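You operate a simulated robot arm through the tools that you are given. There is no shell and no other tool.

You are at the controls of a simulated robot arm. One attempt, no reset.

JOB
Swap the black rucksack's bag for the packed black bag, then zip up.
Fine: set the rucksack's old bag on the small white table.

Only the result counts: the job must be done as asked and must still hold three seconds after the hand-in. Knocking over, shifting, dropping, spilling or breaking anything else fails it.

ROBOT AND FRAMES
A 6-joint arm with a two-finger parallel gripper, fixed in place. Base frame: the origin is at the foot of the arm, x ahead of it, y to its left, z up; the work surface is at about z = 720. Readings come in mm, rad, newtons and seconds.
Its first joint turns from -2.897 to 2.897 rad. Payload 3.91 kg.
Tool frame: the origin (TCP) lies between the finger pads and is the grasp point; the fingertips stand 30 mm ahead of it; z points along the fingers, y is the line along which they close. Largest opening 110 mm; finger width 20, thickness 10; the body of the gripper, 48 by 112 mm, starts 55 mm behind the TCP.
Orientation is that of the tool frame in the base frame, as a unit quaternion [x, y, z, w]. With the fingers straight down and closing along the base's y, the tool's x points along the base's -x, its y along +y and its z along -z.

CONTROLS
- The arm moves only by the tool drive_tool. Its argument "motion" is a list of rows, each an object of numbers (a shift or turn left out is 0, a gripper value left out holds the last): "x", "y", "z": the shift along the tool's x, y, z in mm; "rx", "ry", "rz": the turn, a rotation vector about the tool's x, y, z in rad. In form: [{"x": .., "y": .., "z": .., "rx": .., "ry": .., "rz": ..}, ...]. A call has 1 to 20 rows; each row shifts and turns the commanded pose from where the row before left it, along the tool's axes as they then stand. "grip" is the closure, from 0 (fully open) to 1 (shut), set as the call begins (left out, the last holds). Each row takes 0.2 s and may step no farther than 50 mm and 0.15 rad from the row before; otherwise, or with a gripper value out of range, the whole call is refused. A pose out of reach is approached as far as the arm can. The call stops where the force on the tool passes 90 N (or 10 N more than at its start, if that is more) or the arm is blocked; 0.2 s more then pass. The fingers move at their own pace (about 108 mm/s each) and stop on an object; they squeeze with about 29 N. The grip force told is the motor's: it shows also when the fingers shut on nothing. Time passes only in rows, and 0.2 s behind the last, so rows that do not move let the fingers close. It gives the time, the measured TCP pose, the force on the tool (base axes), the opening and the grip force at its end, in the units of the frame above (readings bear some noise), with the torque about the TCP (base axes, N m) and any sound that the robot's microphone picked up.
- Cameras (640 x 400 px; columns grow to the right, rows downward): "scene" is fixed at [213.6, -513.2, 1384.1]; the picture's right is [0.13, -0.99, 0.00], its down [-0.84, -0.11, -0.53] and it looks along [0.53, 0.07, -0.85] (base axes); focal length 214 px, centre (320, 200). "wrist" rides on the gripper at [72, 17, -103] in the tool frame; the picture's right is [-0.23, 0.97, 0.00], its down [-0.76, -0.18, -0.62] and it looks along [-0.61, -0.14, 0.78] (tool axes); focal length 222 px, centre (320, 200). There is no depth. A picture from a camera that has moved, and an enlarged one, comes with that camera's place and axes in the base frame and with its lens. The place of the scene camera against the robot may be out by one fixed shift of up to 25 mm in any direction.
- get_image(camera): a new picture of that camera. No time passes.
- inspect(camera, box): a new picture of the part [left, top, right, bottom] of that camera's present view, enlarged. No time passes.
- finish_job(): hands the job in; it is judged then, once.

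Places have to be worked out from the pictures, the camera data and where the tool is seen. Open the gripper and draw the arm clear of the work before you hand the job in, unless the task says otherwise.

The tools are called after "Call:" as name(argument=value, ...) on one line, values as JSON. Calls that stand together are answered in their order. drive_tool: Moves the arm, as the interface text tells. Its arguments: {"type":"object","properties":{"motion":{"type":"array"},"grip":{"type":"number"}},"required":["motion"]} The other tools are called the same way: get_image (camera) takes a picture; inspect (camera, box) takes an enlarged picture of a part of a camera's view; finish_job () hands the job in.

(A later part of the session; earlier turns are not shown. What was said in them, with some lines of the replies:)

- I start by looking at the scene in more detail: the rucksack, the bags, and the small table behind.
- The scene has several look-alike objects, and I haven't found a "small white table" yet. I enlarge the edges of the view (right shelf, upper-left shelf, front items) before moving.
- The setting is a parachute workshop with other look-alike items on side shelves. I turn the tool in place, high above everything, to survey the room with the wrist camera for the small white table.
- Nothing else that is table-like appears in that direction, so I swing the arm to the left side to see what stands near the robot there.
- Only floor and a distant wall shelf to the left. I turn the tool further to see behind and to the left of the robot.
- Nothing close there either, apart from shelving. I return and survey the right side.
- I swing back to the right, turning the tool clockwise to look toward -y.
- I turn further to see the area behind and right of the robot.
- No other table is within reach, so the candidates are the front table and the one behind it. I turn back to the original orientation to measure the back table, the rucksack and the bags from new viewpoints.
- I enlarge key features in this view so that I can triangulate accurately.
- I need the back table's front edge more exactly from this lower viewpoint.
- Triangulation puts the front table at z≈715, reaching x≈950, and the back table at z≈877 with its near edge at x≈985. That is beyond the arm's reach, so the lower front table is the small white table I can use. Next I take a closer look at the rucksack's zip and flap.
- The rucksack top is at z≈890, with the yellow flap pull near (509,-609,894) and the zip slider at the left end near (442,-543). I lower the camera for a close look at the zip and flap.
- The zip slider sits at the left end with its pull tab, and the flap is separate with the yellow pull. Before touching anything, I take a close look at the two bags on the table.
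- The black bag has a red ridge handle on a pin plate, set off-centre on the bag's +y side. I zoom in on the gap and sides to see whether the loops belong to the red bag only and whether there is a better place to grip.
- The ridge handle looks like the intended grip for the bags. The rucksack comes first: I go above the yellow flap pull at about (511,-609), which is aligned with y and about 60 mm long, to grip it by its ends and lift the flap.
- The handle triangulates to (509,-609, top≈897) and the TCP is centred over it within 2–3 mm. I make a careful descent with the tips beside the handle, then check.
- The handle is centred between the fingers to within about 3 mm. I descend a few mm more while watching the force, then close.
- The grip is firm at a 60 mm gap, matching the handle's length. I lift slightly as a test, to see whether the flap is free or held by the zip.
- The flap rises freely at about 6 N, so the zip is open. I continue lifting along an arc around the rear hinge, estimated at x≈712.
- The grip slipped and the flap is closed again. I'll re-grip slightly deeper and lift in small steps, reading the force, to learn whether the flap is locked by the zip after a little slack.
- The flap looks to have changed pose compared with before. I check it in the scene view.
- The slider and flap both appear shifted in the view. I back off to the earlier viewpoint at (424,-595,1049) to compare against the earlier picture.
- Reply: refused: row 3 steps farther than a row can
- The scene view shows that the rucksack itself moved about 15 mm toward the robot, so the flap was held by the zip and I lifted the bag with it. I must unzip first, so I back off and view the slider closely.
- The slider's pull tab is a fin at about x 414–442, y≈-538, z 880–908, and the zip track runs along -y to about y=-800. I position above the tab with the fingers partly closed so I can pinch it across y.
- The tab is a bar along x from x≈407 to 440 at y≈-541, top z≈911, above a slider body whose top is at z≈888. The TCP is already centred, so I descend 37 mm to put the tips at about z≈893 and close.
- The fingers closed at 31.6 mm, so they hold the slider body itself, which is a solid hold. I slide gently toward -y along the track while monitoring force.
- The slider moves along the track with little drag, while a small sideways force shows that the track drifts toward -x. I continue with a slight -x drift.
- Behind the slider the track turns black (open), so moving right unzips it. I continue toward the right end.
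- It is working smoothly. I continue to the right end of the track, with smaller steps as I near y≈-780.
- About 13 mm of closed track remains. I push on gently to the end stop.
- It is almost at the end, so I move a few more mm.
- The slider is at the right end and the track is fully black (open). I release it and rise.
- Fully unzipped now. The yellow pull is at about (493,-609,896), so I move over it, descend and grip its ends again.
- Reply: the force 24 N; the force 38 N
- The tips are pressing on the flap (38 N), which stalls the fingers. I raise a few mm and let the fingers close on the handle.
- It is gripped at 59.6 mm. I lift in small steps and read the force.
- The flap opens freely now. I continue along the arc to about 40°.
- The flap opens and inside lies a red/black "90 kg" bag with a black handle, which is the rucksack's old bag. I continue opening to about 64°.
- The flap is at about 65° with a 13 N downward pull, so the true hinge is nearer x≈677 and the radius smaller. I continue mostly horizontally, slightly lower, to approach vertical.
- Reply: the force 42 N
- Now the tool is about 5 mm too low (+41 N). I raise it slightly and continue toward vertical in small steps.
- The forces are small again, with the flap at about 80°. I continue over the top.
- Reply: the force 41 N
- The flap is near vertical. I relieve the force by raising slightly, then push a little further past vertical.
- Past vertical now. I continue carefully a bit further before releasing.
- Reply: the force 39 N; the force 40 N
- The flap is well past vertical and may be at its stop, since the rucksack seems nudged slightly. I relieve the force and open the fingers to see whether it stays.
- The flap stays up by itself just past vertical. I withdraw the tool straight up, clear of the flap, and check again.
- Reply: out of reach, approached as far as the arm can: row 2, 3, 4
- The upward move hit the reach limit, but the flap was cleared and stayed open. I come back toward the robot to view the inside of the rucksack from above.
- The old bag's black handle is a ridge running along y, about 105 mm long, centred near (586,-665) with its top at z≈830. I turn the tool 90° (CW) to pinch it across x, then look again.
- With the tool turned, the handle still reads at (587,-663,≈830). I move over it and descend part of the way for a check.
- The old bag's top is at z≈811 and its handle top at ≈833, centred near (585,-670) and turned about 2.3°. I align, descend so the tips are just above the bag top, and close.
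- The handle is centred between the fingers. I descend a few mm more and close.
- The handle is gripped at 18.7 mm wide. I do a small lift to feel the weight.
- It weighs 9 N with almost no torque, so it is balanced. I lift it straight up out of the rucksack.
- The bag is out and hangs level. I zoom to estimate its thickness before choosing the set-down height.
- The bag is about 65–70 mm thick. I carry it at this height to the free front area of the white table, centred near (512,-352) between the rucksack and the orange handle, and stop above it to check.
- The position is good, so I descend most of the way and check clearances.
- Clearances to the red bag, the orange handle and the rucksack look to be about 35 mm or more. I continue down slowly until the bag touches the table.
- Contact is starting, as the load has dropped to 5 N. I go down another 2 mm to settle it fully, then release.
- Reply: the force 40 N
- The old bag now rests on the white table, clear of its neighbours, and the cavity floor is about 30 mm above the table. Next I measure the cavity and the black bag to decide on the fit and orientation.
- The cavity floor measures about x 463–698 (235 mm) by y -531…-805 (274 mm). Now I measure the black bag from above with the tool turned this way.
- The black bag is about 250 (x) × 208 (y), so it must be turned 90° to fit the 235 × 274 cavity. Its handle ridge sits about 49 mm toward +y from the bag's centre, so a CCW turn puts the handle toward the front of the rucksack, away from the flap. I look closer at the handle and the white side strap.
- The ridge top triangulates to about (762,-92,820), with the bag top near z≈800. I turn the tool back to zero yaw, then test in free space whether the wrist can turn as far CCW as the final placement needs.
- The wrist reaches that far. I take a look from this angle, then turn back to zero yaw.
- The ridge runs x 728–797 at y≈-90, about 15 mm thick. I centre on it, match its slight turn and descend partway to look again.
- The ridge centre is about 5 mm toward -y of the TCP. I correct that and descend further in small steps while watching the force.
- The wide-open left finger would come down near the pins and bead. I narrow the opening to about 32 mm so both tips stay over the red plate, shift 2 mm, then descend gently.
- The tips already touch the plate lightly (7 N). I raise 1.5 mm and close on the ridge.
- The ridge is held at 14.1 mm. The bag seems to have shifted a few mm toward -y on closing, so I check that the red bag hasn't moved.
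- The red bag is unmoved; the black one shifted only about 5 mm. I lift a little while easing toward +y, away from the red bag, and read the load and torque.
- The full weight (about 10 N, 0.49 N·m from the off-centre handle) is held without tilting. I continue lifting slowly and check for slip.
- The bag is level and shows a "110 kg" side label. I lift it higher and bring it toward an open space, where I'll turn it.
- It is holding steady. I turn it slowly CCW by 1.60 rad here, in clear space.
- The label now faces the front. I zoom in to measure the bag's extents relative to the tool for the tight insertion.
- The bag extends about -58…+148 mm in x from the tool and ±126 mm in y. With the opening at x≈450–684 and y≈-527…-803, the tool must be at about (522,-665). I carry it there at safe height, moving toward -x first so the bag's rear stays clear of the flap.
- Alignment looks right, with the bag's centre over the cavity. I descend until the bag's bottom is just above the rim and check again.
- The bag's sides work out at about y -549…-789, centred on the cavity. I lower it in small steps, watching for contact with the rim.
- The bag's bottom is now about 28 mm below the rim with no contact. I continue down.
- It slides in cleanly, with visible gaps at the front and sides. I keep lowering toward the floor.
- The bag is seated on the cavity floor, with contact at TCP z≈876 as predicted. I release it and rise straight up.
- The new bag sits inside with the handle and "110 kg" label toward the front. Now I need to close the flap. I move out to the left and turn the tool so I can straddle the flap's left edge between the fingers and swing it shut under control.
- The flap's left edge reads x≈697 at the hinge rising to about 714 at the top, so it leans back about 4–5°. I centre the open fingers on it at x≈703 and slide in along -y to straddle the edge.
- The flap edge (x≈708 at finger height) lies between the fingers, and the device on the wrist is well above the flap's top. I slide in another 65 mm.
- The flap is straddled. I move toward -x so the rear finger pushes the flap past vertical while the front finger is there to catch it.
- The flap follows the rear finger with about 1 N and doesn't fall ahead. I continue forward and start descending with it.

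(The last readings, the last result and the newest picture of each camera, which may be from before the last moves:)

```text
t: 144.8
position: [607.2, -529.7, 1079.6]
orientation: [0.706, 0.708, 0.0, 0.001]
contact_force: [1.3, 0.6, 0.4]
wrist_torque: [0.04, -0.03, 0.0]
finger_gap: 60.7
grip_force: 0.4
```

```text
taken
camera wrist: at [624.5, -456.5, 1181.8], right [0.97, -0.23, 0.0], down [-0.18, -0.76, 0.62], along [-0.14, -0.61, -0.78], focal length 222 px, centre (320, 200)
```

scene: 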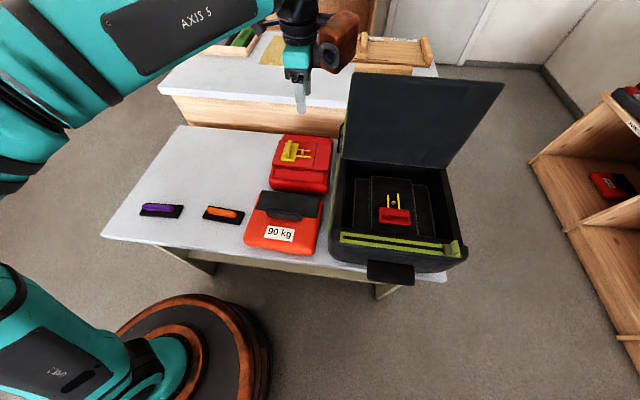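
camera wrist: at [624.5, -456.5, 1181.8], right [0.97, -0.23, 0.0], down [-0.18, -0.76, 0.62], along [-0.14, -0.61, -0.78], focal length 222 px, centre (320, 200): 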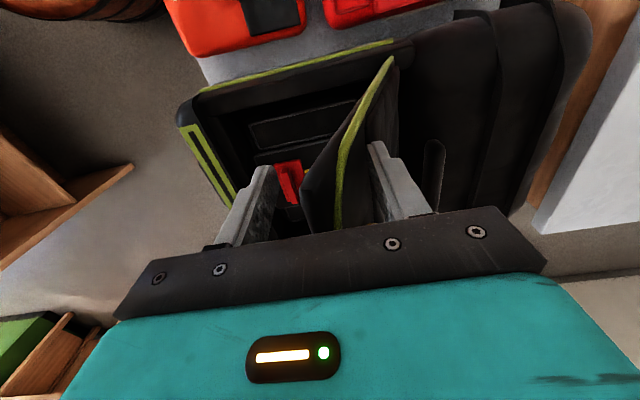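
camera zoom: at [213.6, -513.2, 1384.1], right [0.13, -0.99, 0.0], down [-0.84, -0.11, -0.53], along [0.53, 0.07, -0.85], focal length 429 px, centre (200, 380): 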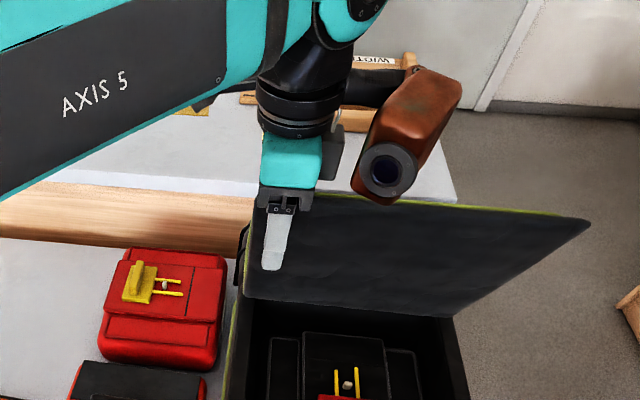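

The flap is at about 70° and stays where it is put, so the hinge has friction. I follow the arc further with the rear fingertip.

Call:
drive_tool(motion=[{"y": -12, "z": 8}, {"y": -11, "z": 8}, {"y": -12, "z": 9}, {"y": -11, "z": 9}, {}])

Call:
inspect(camera="scene", box=[300, 30, 460, 230])

Call:
get_image(camera="wrist")

```text
t: 146.0
position: [562.4, -528.3, 1046.3]
orientation: [0.707, 0.707, 0.001, 0.001]
contact_force: [-0.6, 0.7, -0.2]
wrist_torque: [0.0, -0.03, 0.0]
finger_gap: 60.8
grip_force: 0.3
```

```text
2.00 times, centred on (380, 130) of scene
camera zoom: at [213.6, -513.2, 1384.1], right [0.13, -0.99, 0.0], down [-0.84, -0.11, -0.53], along [0.53, 0.07, -0.85], focal length 429 px, centre (200, 340)
```

zoom: 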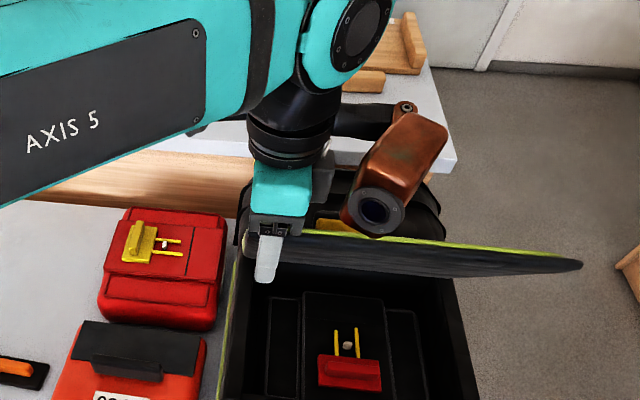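

```text
taken
camera wrist: at [579.6, -455.4, 1148.8], right [0.97, -0.23, 0.0], down [-0.18, -0.76, 0.62], along [-0.14, -0.61, -0.78], focal length 222 px, centre (320, 200)
```

wrist: 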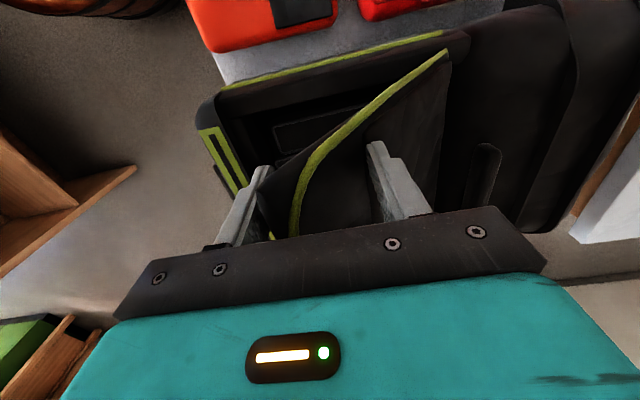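

The flap is at about 45°. I continue a bit further and check whether it still follows.

Call:
drive_tool(motion=[{"y": -9, "z": 9}, {"y": -9, "z": 10}, {"y": -8, "z": 10}, {}])

Call:
inspect(camera="scene", box=[300, 50, 460, 250])

Call:
get_image(camera="wrist")

```text
t: 147.0
position: [532.6, -528.1, 1019.6]
orientation: [0.707, 0.707, 0.0, 0.003]
contact_force: [-20.1, 14.4, 43.6]
wrist_torque: [0.5, -4.39, -0.34]
finger_gap: 70.2
grip_force: 28.1
```

```text
2.00 times, centred on (380, 150) of scene
camera zoom: at [213.6, -513.2, 1384.1], right [0.13, -0.99, 0.0], down [-0.84, -0.11, -0.53], along [0.53, 0.07, -0.85], focal length 429 px, centre (200, 300)
```

zoom: 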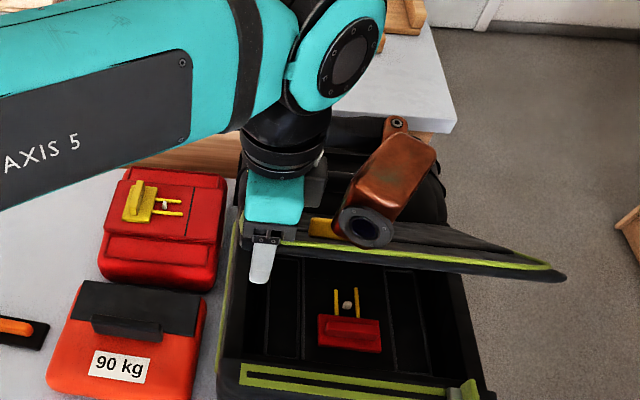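

```text
taken
camera wrist: at [549.1, -454.6, 1122.6], right [0.97, -0.23, 0.01], down [-0.18, -0.76, 0.62], along [-0.14, -0.61, -0.78], focal length 222 px, centre (320, 200)
```

wrist: 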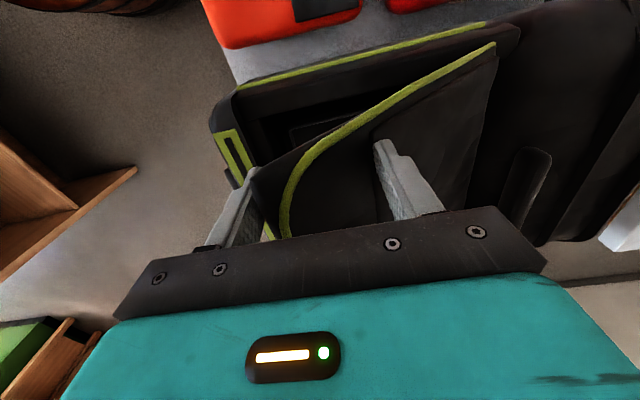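

The flap has wedged between the fingers (gap forced to 70 mm, 43 N). I back off along the last step to relieve it.

Call:
drive_tool(motion=[{"y": 4, "z": -8}, {"y": 4, "z": -10}, {}])

Call:
inspect(camera="scene", box=[300, 50, 460, 250])

Call:
inspect(camera="wrist", box=[180, 20, 520, 240])

```text
t: 147.8
position: [544.3, -528.6, 1033.7]
orientation: [0.707, 0.708, 0.001, 0.001]
contact_force: [6.6, -4.1, 2.7]
wrist_torque: [0.11, -1.59, -0.08]
finger_gap: 63.3
grip_force: 28.7
```

```text
2.00 times, centred on (380, 150) of scene
camera zoom: at [213.6, -513.2, 1384.1], right [0.13, -0.99, 0.0], down [-0.84, -0.11, -0.53], along [0.53, 0.07, -0.85], focal length 429 px, centre (200, 300)
```

zoom: 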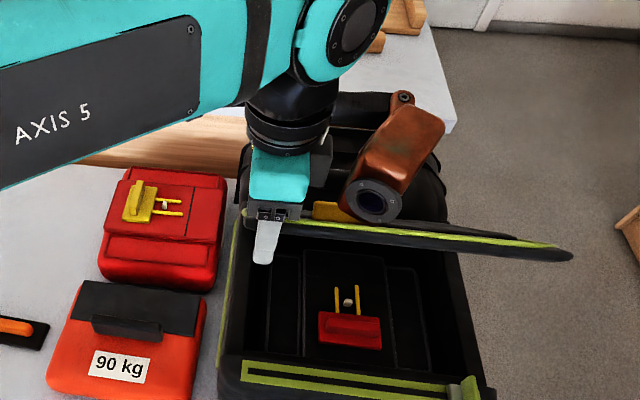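

```text
1.82 times, centred on (350, 130) of wrist
camera zoom: at [562.0, -456.4, 1136.1], right [0.97, -0.23, 0.0], down [-0.18, -0.76, 0.62], along [-0.14, -0.61, -0.78], focal length 404 px, centre (266, 327)
```

zoom: 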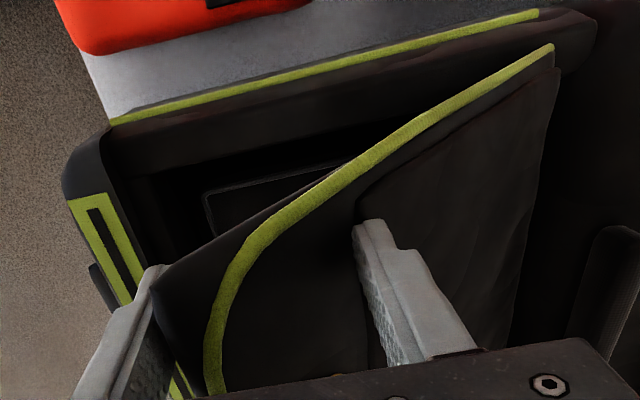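

The flap's front corner presses on the front finger. I open the fingers wide to free it, then raise straight up and see whether the flap stays.

Call:
drive_tool(motion=[{}, {}, {}], grip=0)

Call:
drive_tool(motion=[{"z": -15}, {"z": -30}, {"z": -40}])

Call:
inspect(camera="scene", box=[300, 50, 460, 250])

Call:
get_image(camera="wrist")

```text
t: 148.6
position: [543.2, -528.9, 1033.9]
orientation: [0.707, 0.707, 0.001, 0.0]
contact_force: [-0.3, 0.7, 0.0]
wrist_torque: [0.02, 0.01, 0.02]
finger_gap: 110.0
grip_force: 0.0
```

```text
t: 149.4
position: [542.2, -528.4, 1120.6]
orientation: [0.707, 0.708, 0.0, 0.0]
contact_force: [0.3, -1.5, 1.5]
wrist_torque: [0.0, -0.01, 0.01]
finger_gap: 110.0
grip_force: 0.1
```

```text
2.00 times, centred on (380, 150) of scene
camera zoom: at [213.6, -513.2, 1384.1], right [0.13, -0.99, 0.0], down [-0.84, -0.11, -0.53], along [0.53, 0.07, -0.85], focal length 429 px, centre (200, 300)
```

zoom: 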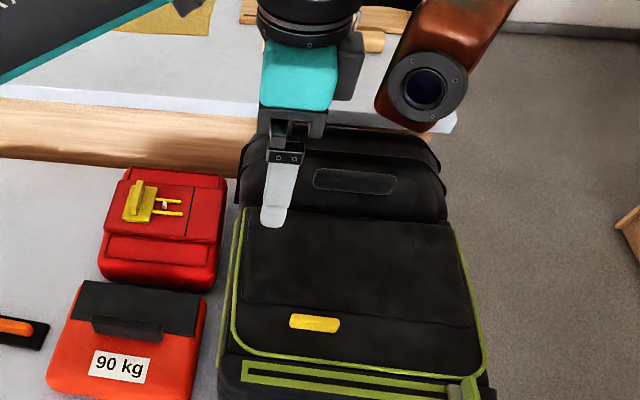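

```text
taken
camera wrist: at [559.5, -455.4, 1223.2], right [0.97, -0.23, 0.0], down [-0.18, -0.76, 0.62], along [-0.14, -0.61, -0.78], focal length 222 px, centre (320, 200)
```

wrist: 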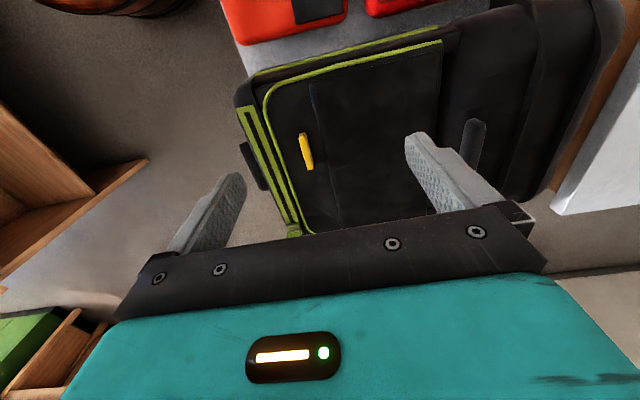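

The flap has dropped shut. I turn the tool back to zero yaw and inspect how flush the flap sits and where the slider is.

Call:
drive_tool(motion=[{"rz": -0.15}, {"rz": -0.15}, {"rz": -0.15}, {"rz": -0.15}, {"rz": -0.15}, {"rz": -0.15}, {"rz": -0.15}, {"rz": -0.15}, {"rz": -0.15}, {"rz": -0.15}, {"rz": -0.0708}], grip=0.5)

Call:
drive_tool(motion=[{"x": 40, "y": -25, "z": 0}, {"x": 40, "y": -25}, {"x": 40, "y": -20, "z": 15}, {"z": 45}])

Call:
get_image(camera="wrist")

Call:
inspect(camera="wrist", box=[140, 0, 460, 200])

Call:
inspect(camera="scene", box=[320, 130, 480, 290])

```text
t: 151.8
position: [543.9, -528.1, 1118.4]
orientation: [-0.001, 1.0, 0.0, 0.0]
contact_force: [0.4, 0.2, -0.6]
wrist_torque: [-0.02, -0.01, -0.01]
finger_gap: 55.0
grip_force: 0.0
```

```text
t: 152.8
position: [424.6, -597.2, 1059.3]
orientation: [0.0, 1.0, -0.001, 0.001]
contact_force: [-0.3, 0.0, 0.7]
wrist_torque: [-0.01, -0.05, 0.02]
finger_gap: 54.9
grip_force: 0.0
```

```text
taken
camera wrist: at [351.6, -580.0, 1162.0], right [0.23, 0.97, 0.0], down [0.76, -0.18, 0.63], along [0.61, -0.14, -0.78], focal length 222 px, centre (320, 200)
```

wrist: 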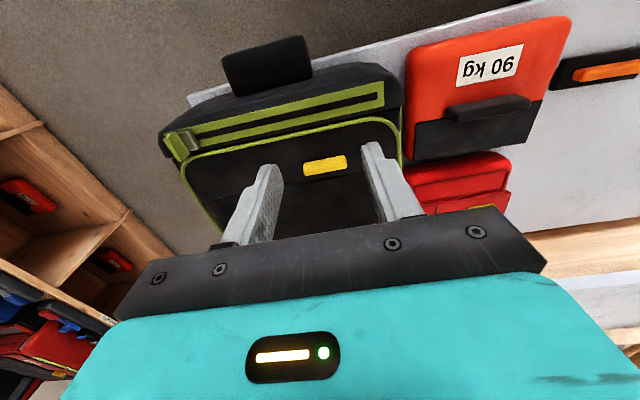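

```text
2.00 times, centred on (300, 100) of wrist
camera zoom: at [351.6, -580.0, 1162.0], right [0.23, 0.97, 0.0], down [0.76, -0.18, 0.63], along [0.61, -0.14, -0.78], focal length 444 px, centre (360, 400)
```

zoom: 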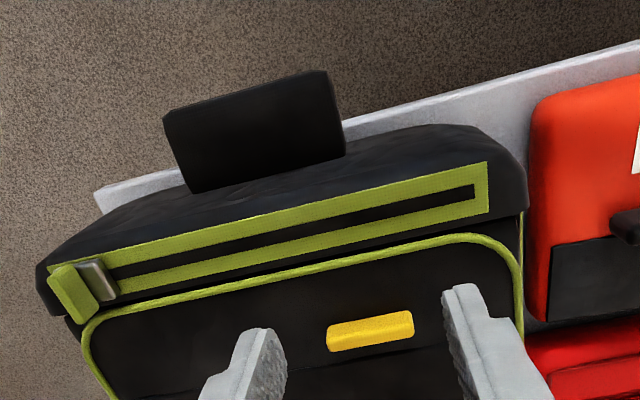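

```text
2.50 times, centred on (400, 210) of scene
camera zoom: at [213.6, -513.2, 1384.1], right [0.13, -0.99, 0.0], down [-0.84, -0.11, -0.53], along [0.53, 0.07, -0.85], focal length 536 px, centre (120, 175)
```

zoom: 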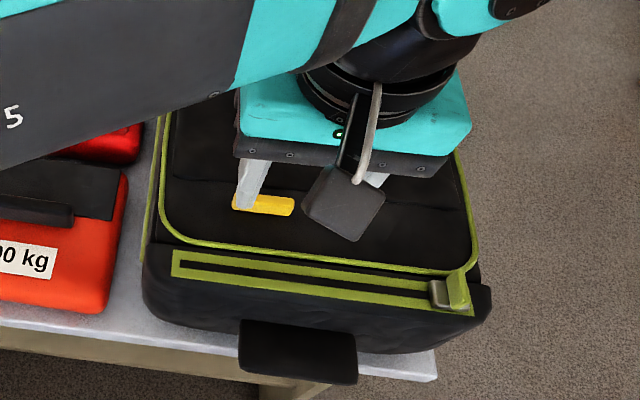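

The flap looks shut. I do a gentle touch test with closed fingertips on the flap beside the pull, to confirm it is fully down and not propped up by the bag's handle.

Call:
drive_tool(motion=[{"x": -30, "y": -35}, {"x": -30, "y": -35}, {"x": -8, "y": -10, "z": 30}, {"z": 40}, {"z": 40}, {"z": 15}, {}], grip=1)

Call:
drive_tool(motion=[{"z": 4}, {"z": 4}, {}])

Call:
drive_tool(motion=[{"z": 3}, {"z": 2}, {}])

```text
t: 154.4
position: [492.8, -680.2, 931.9]
orientation: [0.0, 1.0, 0.0, 0.0]
contact_force: [-0.1, 0.1, -0.4]
wrist_torque: [0.02, 0.01, 0.01]
finger_gap: 0.0
grip_force: 28.9
```

```text
t: 155.2
position: [492.4, -679.6, 924.8]
orientation: [0.0, 1.0, 0.0, 0.001]
contact_force: [0.7, -0.2, 0.0]
wrist_torque: [-0.02, -0.02, 0.04]
finger_gap: 0.0
grip_force: 28.7
```

```text
t: 156.0
position: [491.8, -677.9, 921.6]
orientation: [0.0, 1.0, 0.0, 0.001]
contact_force: [0.7, -0.8, 0.5]
wrist_torque: [0.0, 0.0, 0.0]
finger_gap: 0.0
grip_force: 28.9
```

Call:
drive_tool(motion=[{"z": 2}, {"z": 2}, {}])

Call:
drive_tool(motion=[{"z": 2}, {"z": 1}, {}])

Call:
inspect(camera="wrist", box=[140, 0, 460, 200])

```text
t: 156.8
position: [491.6, -679.2, 916.3]
orientation: [0.0, 1.0, 0.0, 0.002]
contact_force: [-0.3, -0.1, 0.8]
wrist_torque: [0.01, -0.01, -0.01]
finger_gap: 0.0
grip_force: 29.3
```

```text
t: 157.6
position: [491.8, -678.6, 915.6]
orientation: [0.0, 1.0, 0.0, 0.002]
contact_force: [-2.2, 0.7, 15.4]
wrist_torque: [0.04, 0.06, 0.1]
finger_gap: 0.3
grip_force: 29.0
```

```text
2.00 times, centred on (300, 100) of wrist
camera zoom: at [419.2, -661.2, 1018.1], right [0.23, 0.97, 0.0], down [0.76, -0.18, 0.63], along [0.61, -0.14, -0.78], focal length 444 px, centre (360, 400)
```

zoom: 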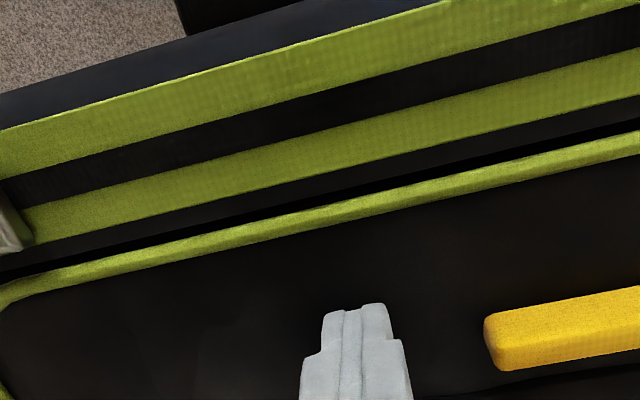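

Contact is at the same height as the originally closed flap (tip ≈886), so it is fully shut. I rise and locate the zip slider precisely.

Call:
drive_tool(motion=[{"z": -20}, {"z": -40}, {"x": 35, "y": -40}, {"x": 35, "y": -40}], grip=0.5)

Call:
get_image(camera="wrist")

Call:
inspect(camera="wrist", box=[220, 20, 440, 180])

```text
refused: row 3 steps farther than a row can; nothing moved
```

```text
taken
camera wrist: at [419.2, -661.2, 1018.1], right [0.23, 0.97, 0.0], down [0.76, -0.18, 0.63], along [0.61, -0.14, -0.78], focal length 222 px, centre (320, 200)
```

wrist: 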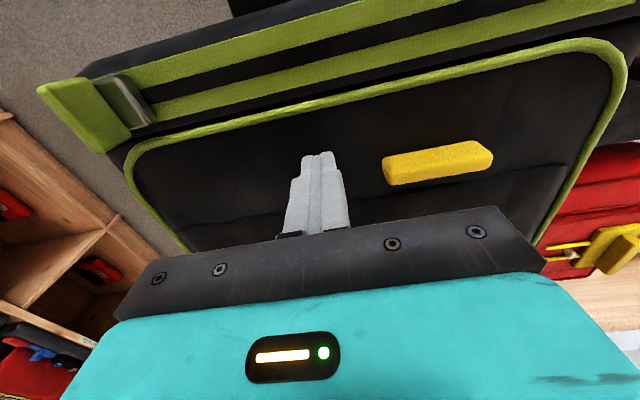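

```text
2.50 times, centred on (330, 100) of wrist
camera zoom: at [419.2, -661.2, 1018.1], right [0.23, 0.97, 0.0], down [0.76, -0.18, 0.63], along [0.61, -0.14, -0.78], focal length 555 px, centre (295, 450)
```

zoom: 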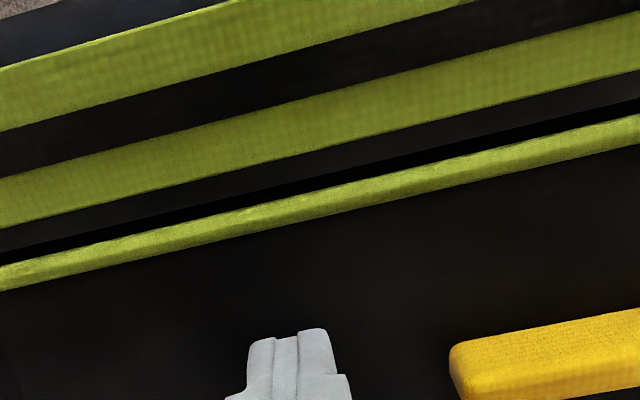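

One row was too long. I redo it with shorter steps.

Call:
drive_tool(motion=[{"z": -20}, {"z": -30}, {"x": 23, "y": -33}, {"x": 23, "y": -33}, {"x": 23, "y": -33}], grip=0.5)

Call:
get_image(camera="wrist")

Call:
inspect(camera="wrist", box=[200, 20, 440, 190])

```text
t: 158.8
position: [424.1, -778.6, 964.7]
orientation: [-0.001, 1.0, 0.0, 0.0]
contact_force: [0.1, 0.1, -0.2]
wrist_torque: [-0.03, 0.01, 0.03]
finger_gap: 55.2
grip_force: 0.1
```

```text
taken
camera wrist: at [351.4, -760.3, 1067.1], right [0.23, 0.97, 0.0], down [0.76, -0.18, 0.62], along [0.61, -0.14, -0.78], focal length 222 px, centre (320, 200)
```

wrist: 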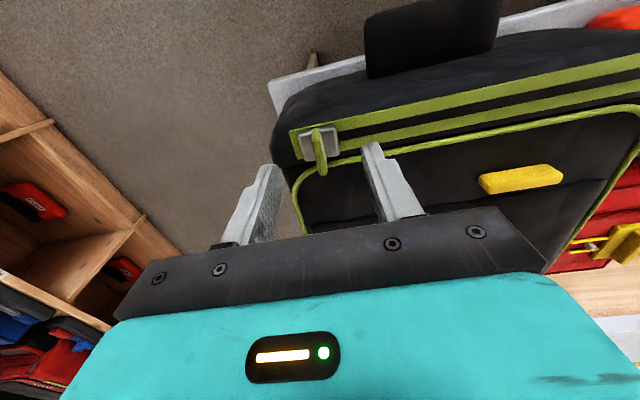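

```text
2.35 times, centred on (320, 105) of wrist
camera zoom: at [351.4, -760.3, 1067.1], right [0.23, 0.97, 0.0], down [0.76, -0.18, 0.62], along [0.61, -0.14, -0.78], focal length 523 px, centre (320, 424)
```

zoom: 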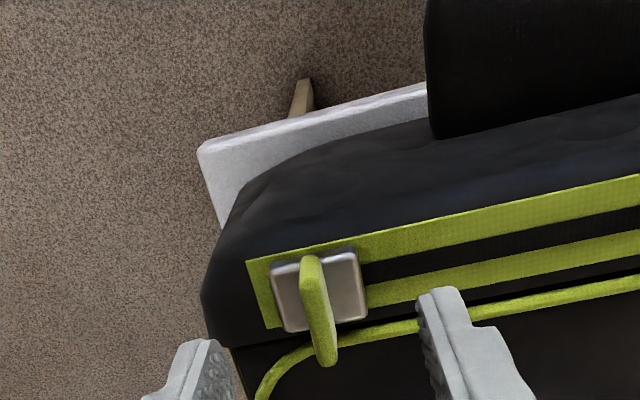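

The slider body is at about (431,-779), a few mm from where I left it. I centre over it, descend to the same height as before (TCP≈921.5) and grip it.

Call:
drive_tool(motion=[{"x": -8, "y": 1, "z": 10}, {"z": 18}, {"z": 15}], grip=0.5)

Call:
inspect(camera="wrist", box=[200, 60, 440, 220])

Call:
drive_tool(motion=[{}, {}, {}], grip=1)

Call:
inspect(camera="wrist", box=[200, 60, 440, 220])

```text
t: 159.6
position: [432.1, -776.7, 919.7]
orientation: [0.0, 1.0, 0.0, 0.001]
contact_force: [-0.2, 0.0, 0.2]
wrist_torque: [-0.03, -0.02, -0.02]
finger_gap: 54.9
grip_force: 0.1
```

```text
2.50 times, centred on (320, 140) of wrist
camera zoom: at [358.7, -759.7, 1023.5], right [0.23, 0.97, 0.0], down [0.76, -0.18, 0.62], along [0.61, -0.14, -0.78], focal length 555 px, centre (320, 350)
```

zoom: 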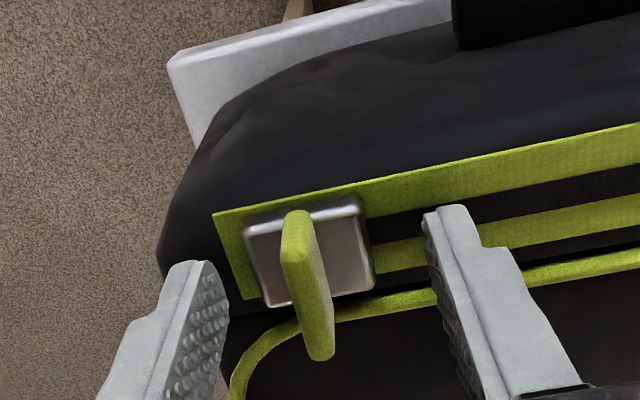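

```text
t: 160.4
position: [432.1, -776.8, 920.6]
orientation: [0.0, 1.0, 0.0, 0.001]
contact_force: [-0.2, -0.2, -0.8]
wrist_torque: [0.01, -0.08, -0.24]
finger_gap: 31.3
grip_force: 29.1
```

```text
2.50 times, centred on (320, 140) of wrist
camera zoom: at [358.8, -759.8, 1023.4], right [0.23, 0.97, 0.0], down [0.76, -0.18, 0.62], along [0.61, -0.14, -0.78], focal length 555 px, centre (320, 350)
```

zoom: 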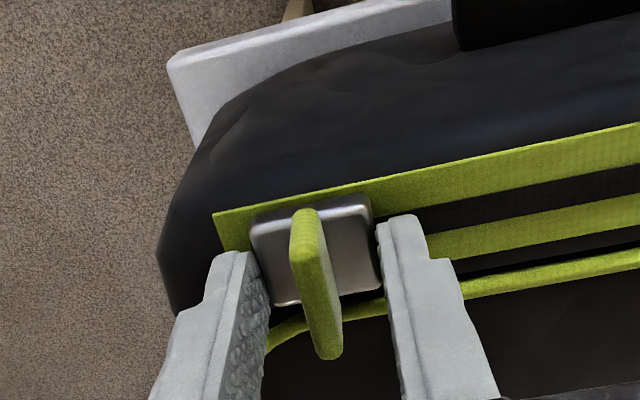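

The slider body is held again (31 mm gap). I slide it toward +y (left) to zip up, checking the sideways force as I go.

Call:
drive_tool(motion=[{"y": 5}, {"y": 8}, {"y": 12}, {}])

Call:
drive_tool(motion=[{"y": 15}, {"y": 15}, {"y": 15}, {}])

Call:
get_image(camera="wrist")

```text
t: 161.4
position: [430.9, -751.2, 920.0]
orientation: [0.0, 1.0, 0.0, 0.002]
contact_force: [5.1, -0.3, 0.0]
wrist_torque: [0.05, -0.1, -0.19]
finger_gap: 31.1
grip_force: 29.0
```

```text
t: 162.4
position: [429.9, -706.5, 919.9]
orientation: [0.0, 1.0, 0.0, 0.001]
contact_force: [5.2, 0.5, 0.2]
wrist_torque: [0.07, -0.07, -0.32]
finger_gap: 31.0
grip_force: 29.4
```

```text
taken
camera wrist: at [358.0, -690.0, 1023.4], right [0.23, 0.97, 0.0], down [0.76, -0.18, 0.62], along [0.61, -0.14, -0.78], focal length 222 px, centre (320, 200)
```

wrist: 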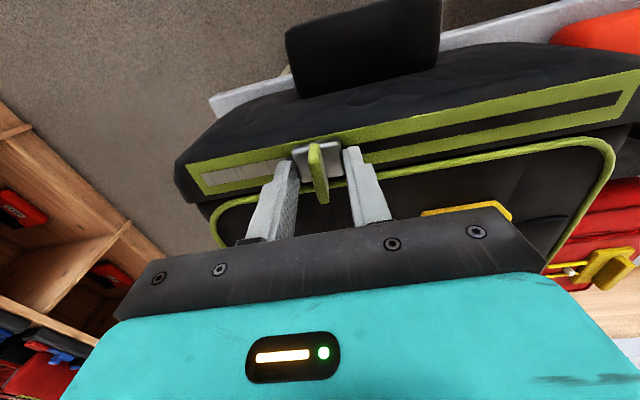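

The closed teeth appear behind the slider. I keep going.

Call:
drive_tool(motion=[{"y": 15, "x": -0.3}, {"y": 15}, {"y": 15}, {"y": 15}, {"y": 15}, {}])

Call:
drive_tool(motion=[{"y": 15}, {"y": 15}, {"y": 15}, {"y": 10}, {"y": 10}, {}])

Call:
get_image(camera="wrist")

Call:
inspect(camera="wrist", box=[200, 60, 440, 220])

```text
t: 163.8
position: [430.6, -630.5, 920.3]
orientation: [0.001, 1.0, 0.0, 0.001]
contact_force: [4.4, 0.0, 4.5]
wrist_torque: [0.03, -0.48, -0.31]
finger_gap: 31.4
grip_force: 29.2
```

```text
t: 165.2
position: [430.6, -566.8, 921.5]
orientation: [0.0, 1.0, 0.001, 0.001]
contact_force: [0.2, -0.7, 0.5]
wrist_torque: [-0.04, 0.19, -0.22]
finger_gap: 31.3
grip_force: 29.0
```

```text
taken
camera wrist: at [357.7, -550.3, 1024.0], right [0.23, 0.97, 0.0], down [0.76, -0.18, 0.62], along [0.61, -0.14, -0.78], focal length 222 px, centre (320, 200)
```

wrist: 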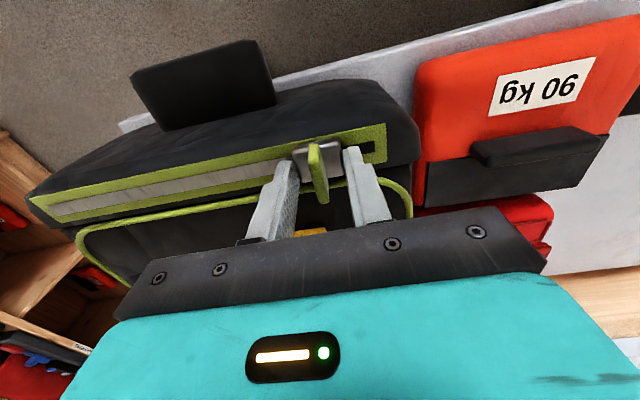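

```text
2.50 times, centred on (320, 140) of wrist
camera zoom: at [357.7, -550.3, 1024.0], right [0.23, 0.97, 0.0], down [0.76, -0.18, 0.62], along [0.61, -0.14, -0.78], focal length 555 px, centre (320, 350)
```

zoom: 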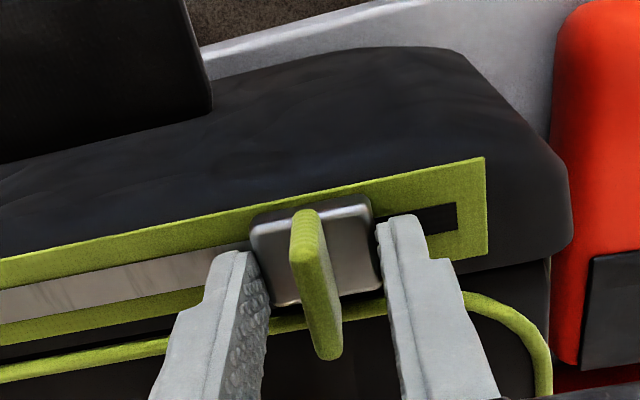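

About 33 mm remains. I take smaller steps toward the left end stop so I don't drag the rucksack.

Call:
drive_tool(motion=[{"y": 8}, {"y": 8}, {"y": 6}, {}])

Call:
inspect(camera="wrist", box=[200, 60, 440, 220])

Call:
drive_tool(motion=[{"y": 3}, {"y": 3}, {}])

Call:
inspect(camera="wrist", box=[200, 60, 440, 220])

```text
t: 166.2
position: [430.9, -544.8, 921.3]
orientation: [0.0, 1.0, 0.0, 0.001]
contact_force: [-7.7, -1.0, -0.3]
wrist_torque: [0.02, 0.15, -0.45]
finger_gap: 31.4
grip_force: 28.9
```

```text
2.50 times, centred on (320, 140) of wrist
camera zoom: at [358.4, -528.1, 1023.8], right [0.23, 0.97, 0.0], down [0.76, -0.18, 0.62], along [0.61, -0.14, -0.78], focal length 555 px, centre (320, 350)
```

zoom: 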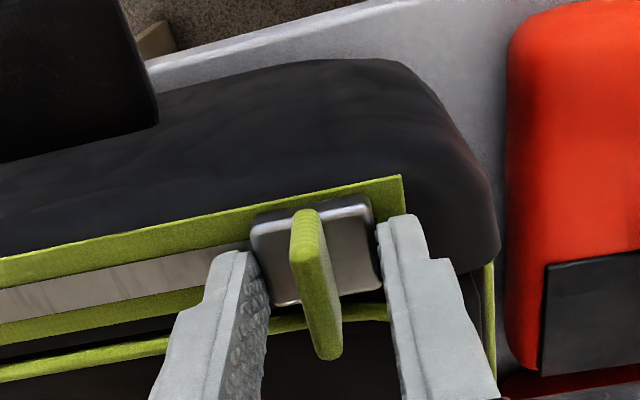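

```text
t: 167.0
position: [430.9, -538.7, 919.2]
orientation: [0.0, 1.0, -0.001, 0.001]
contact_force: [1.8, -4.8, 1.1]
wrist_torque: [-0.16, -0.04, -0.41]
finger_gap: 31.5
grip_force: 29.1
```

```text
2.50 times, centred on (320, 140) of wrist
camera zoom: at [358.6, -521.8, 1023.4], right [0.23, 0.97, 0.0], down [0.76, -0.18, 0.62], along [0.61, -0.14, -0.78], focal length 555 px, centre (320, 350)
```

zoom: 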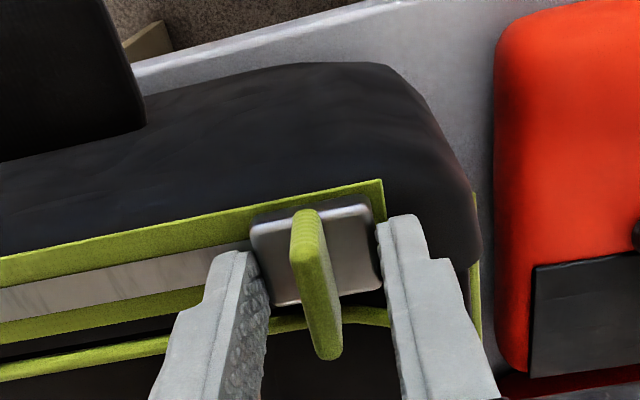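

The resistance has risen to about 5 N and the slider is at the green end. I push 2 mm more to confirm the end stop.

Call:
drive_tool(motion=[{"y": 2}, {}])

Call:
inspect(camera="wrist", box=[200, 60, 440, 220])

Call:
inspect(camera="scene", box=[320, 130, 480, 290])

```text
t: 167.6
position: [431.2, -537.9, 920.6]
orientation: [0.0, 1.0, 0.0, 0.001]
contact_force: [1.4, -7.6, 3.8]
wrist_torque: [-0.21, -0.03, -0.49]
finger_gap: 31.5
grip_force: 29.2
```

```text
2.50 times, centred on (320, 140) of wrist
camera zoom: at [358.9, -519.9, 1023.4], right [0.23, 0.97, 0.0], down [0.76, -0.18, 0.62], along [0.61, -0.14, -0.78], focal length 555 px, centre (320, 350)
```

zoom: 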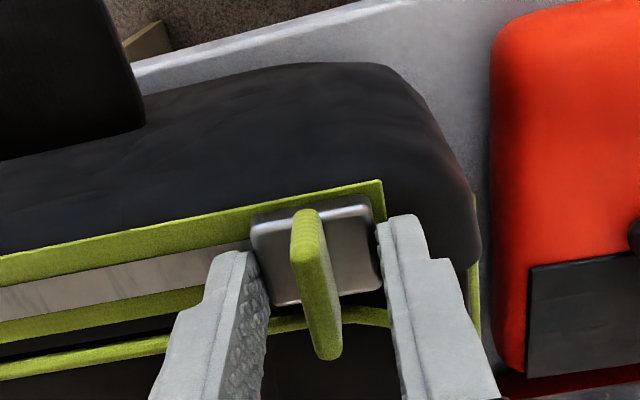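

```text
2.50 times, centred on (400, 210) of scene
camera zoom: at [213.6, -513.2, 1384.1], right [0.13, -0.99, 0.0], down [-0.84, -0.11, -0.53], along [0.53, 0.07, -0.85], focal length 536 px, centre (120, 175)
```

zoom: 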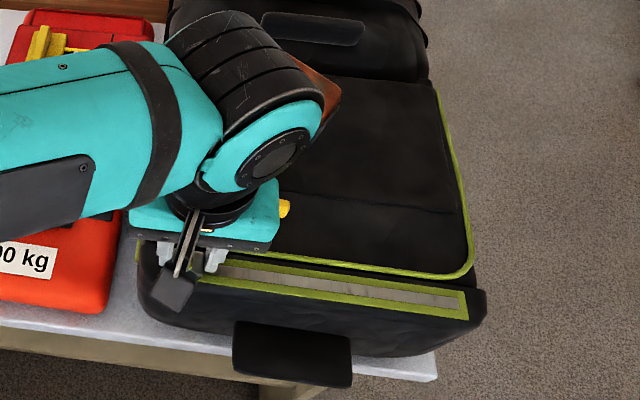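

The slider no longer moves relative to the track, so it is at the closed end with grey teeth along the whole track. I release gently and rise.

Call:
drive_tool(motion=[{"y": -0.8}, {}])

Call:
drive_tool(motion=[{}, {}, {"z": -15}, {"z": -35}, {"z": -45}, {"z": -45}], grip=0.5)

Call:
get_image(camera="wrist")

Call:
inspect(camera="wrist", box=[160, 0, 460, 190])

```text
t: 168.2
position: [431.3, -537.3, 921.4]
orientation: [-0.001, 1.0, 0.0, 0.0]
contact_force: [3.4, -1.1, 6.8]
wrist_torque: [0.03, -0.16, -0.43]
finger_gap: 31.1
grip_force: 29.0
```

```text
t: 169.6
position: [431.4, -535.9, 1060.9]
orientation: [0.0, 1.0, -0.001, 0.002]
contact_force: [0.9, 0.1, 0.1]
wrist_torque: [-0.01, 0.04, -0.03]
finger_gap: 55.1
grip_force: 0.0
```

```text
taken
camera wrist: at [358.4, -519.6, 1163.1], right [0.23, 0.97, 0.0], down [0.76, -0.18, 0.62], along [0.61, -0.14, -0.78], focal length 222 px, centre (320, 200)
```

wrist: 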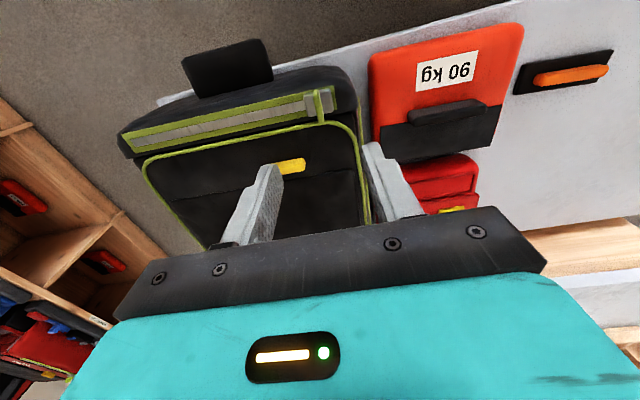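

```text
2.11 times, centred on (310, 95) of wrist
camera zoom: at [358.4, -519.6, 1163.1], right [0.23, 0.97, 0.0], down [0.76, -0.18, 0.62], along [0.61, -0.14, -0.78], focal length 468 px, centre (341, 421)
```

zoom: 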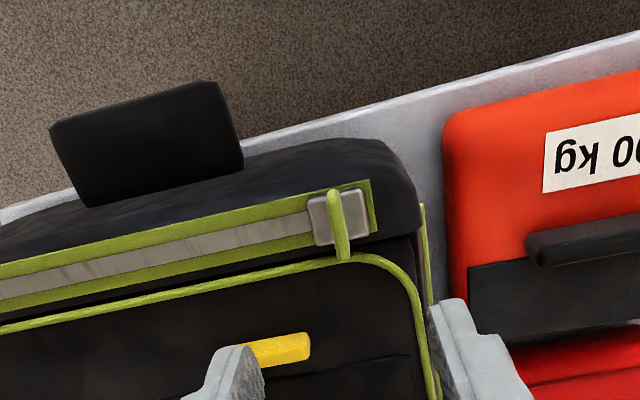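

Zipped: the slider is at the left end as at the start and the teeth are closed. I open the gripper fully, draw the arm clear to the left and up, and take a last look.

Call:
drive_tool(motion=[{"z": -45}, {"z": -45}, {"z": -30}, {"y": 45}, {"y": 45}, {"y": 45}, {"y": 45}, {"y": 45}, {"y": 45}, {"y": 45}, {"y": 45}, {"y": 45}, {"y": 45}, {"y": 45}, {"y": 45}, {}], grip=0)

Call:
get_image(camera="scene")

Call:
inspect(camera="scene", box=[310, 100, 480, 290])

Call:
inspect(camera="scene", box=[120, 110, 340, 270])

```text
t: 173.0
position: [430.0, 2.8, 1180.6]
orientation: [-0.001, 1.0, 0.0, 0.001]
contact_force: [0.4, -0.2, 0.5]
wrist_torque: [0.01, 0.0, -0.02]
finger_gap: 109.7
grip_force: 0.2
```

```text
taken
```

scene: 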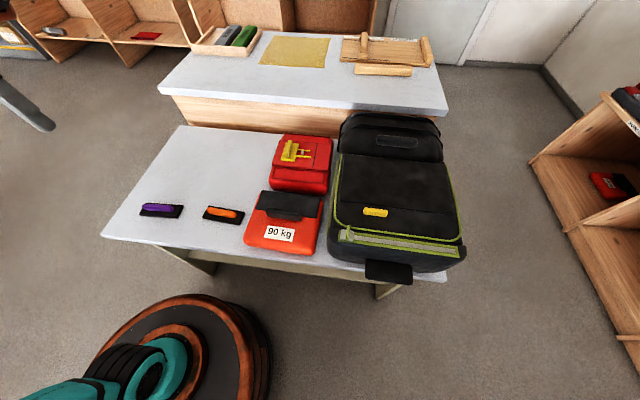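

```text
2.11 times, centred on (395, 195) of scene
camera zoom: at [213.6, -513.2, 1384.1], right [0.13, -0.99, 0.0], down [-0.84, -0.11, -0.53], along [0.53, 0.07, -0.85], focal length 452 px, centre (162, 210)
```

zoom: 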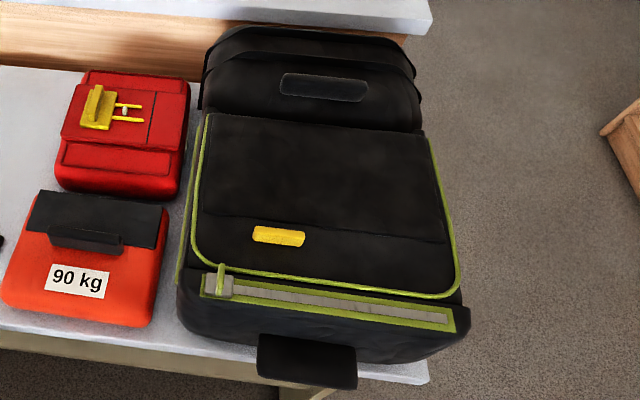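

```text
2.50 times, centred on (230, 190) of scene
camera zoom: at [213.6, -513.2, 1384.1], right [0.13, -0.99, 0.0], down [-0.84, -0.11, -0.53], along [0.53, 0.07, -0.85], focal length 536 px, centre (545, 225)
```

zoom: 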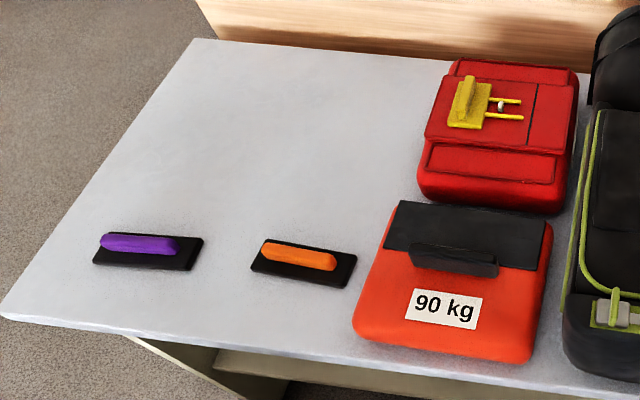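

The black bag is inside the closed, zipped rucksack. The old 90 kg bag stands on the small white table. The red bag and the purple and orange handles look unmoved, and the arm is clear with the gripper open. I hand the job in.

Call:
finish_job()

```text
The job is handed in.
```

The swap is done and handed in. The packed black bag ("110 kg") is in the black rucksack, the flap is shut and the zip is closed. The rucksack's old "90 kg" bag is on the white table. I haven't seen the verdict on the hand-in.

- **Which table:** I used the lower, front white table as the "small white table". The other white table starts about 985 mm out, beyond the arm's reach, so it was the only one I could use.
- **Rucksack moved:** the flap was still zipped at my first lift, so I raised the front of the rucksack slightly. It came down about 15 mm toward the robot and moved a few mm more as I worked the flap and zip. It is still standing on the table.
- **Flap dropped the last part:** I guided the flap down to roughly 40°, where it jammed against a finger. When I opened the fingers to free it, it fell shut on its own. A touch test afterwards showed it fully closed.
- **Bag orientation:** the black bag only fitted turned 90°, so its handle and label face the front of the rucksack.

In the last pictures the red bag and the purple and orange handles look unmoved. The arm was clear of the work with the gripper open.
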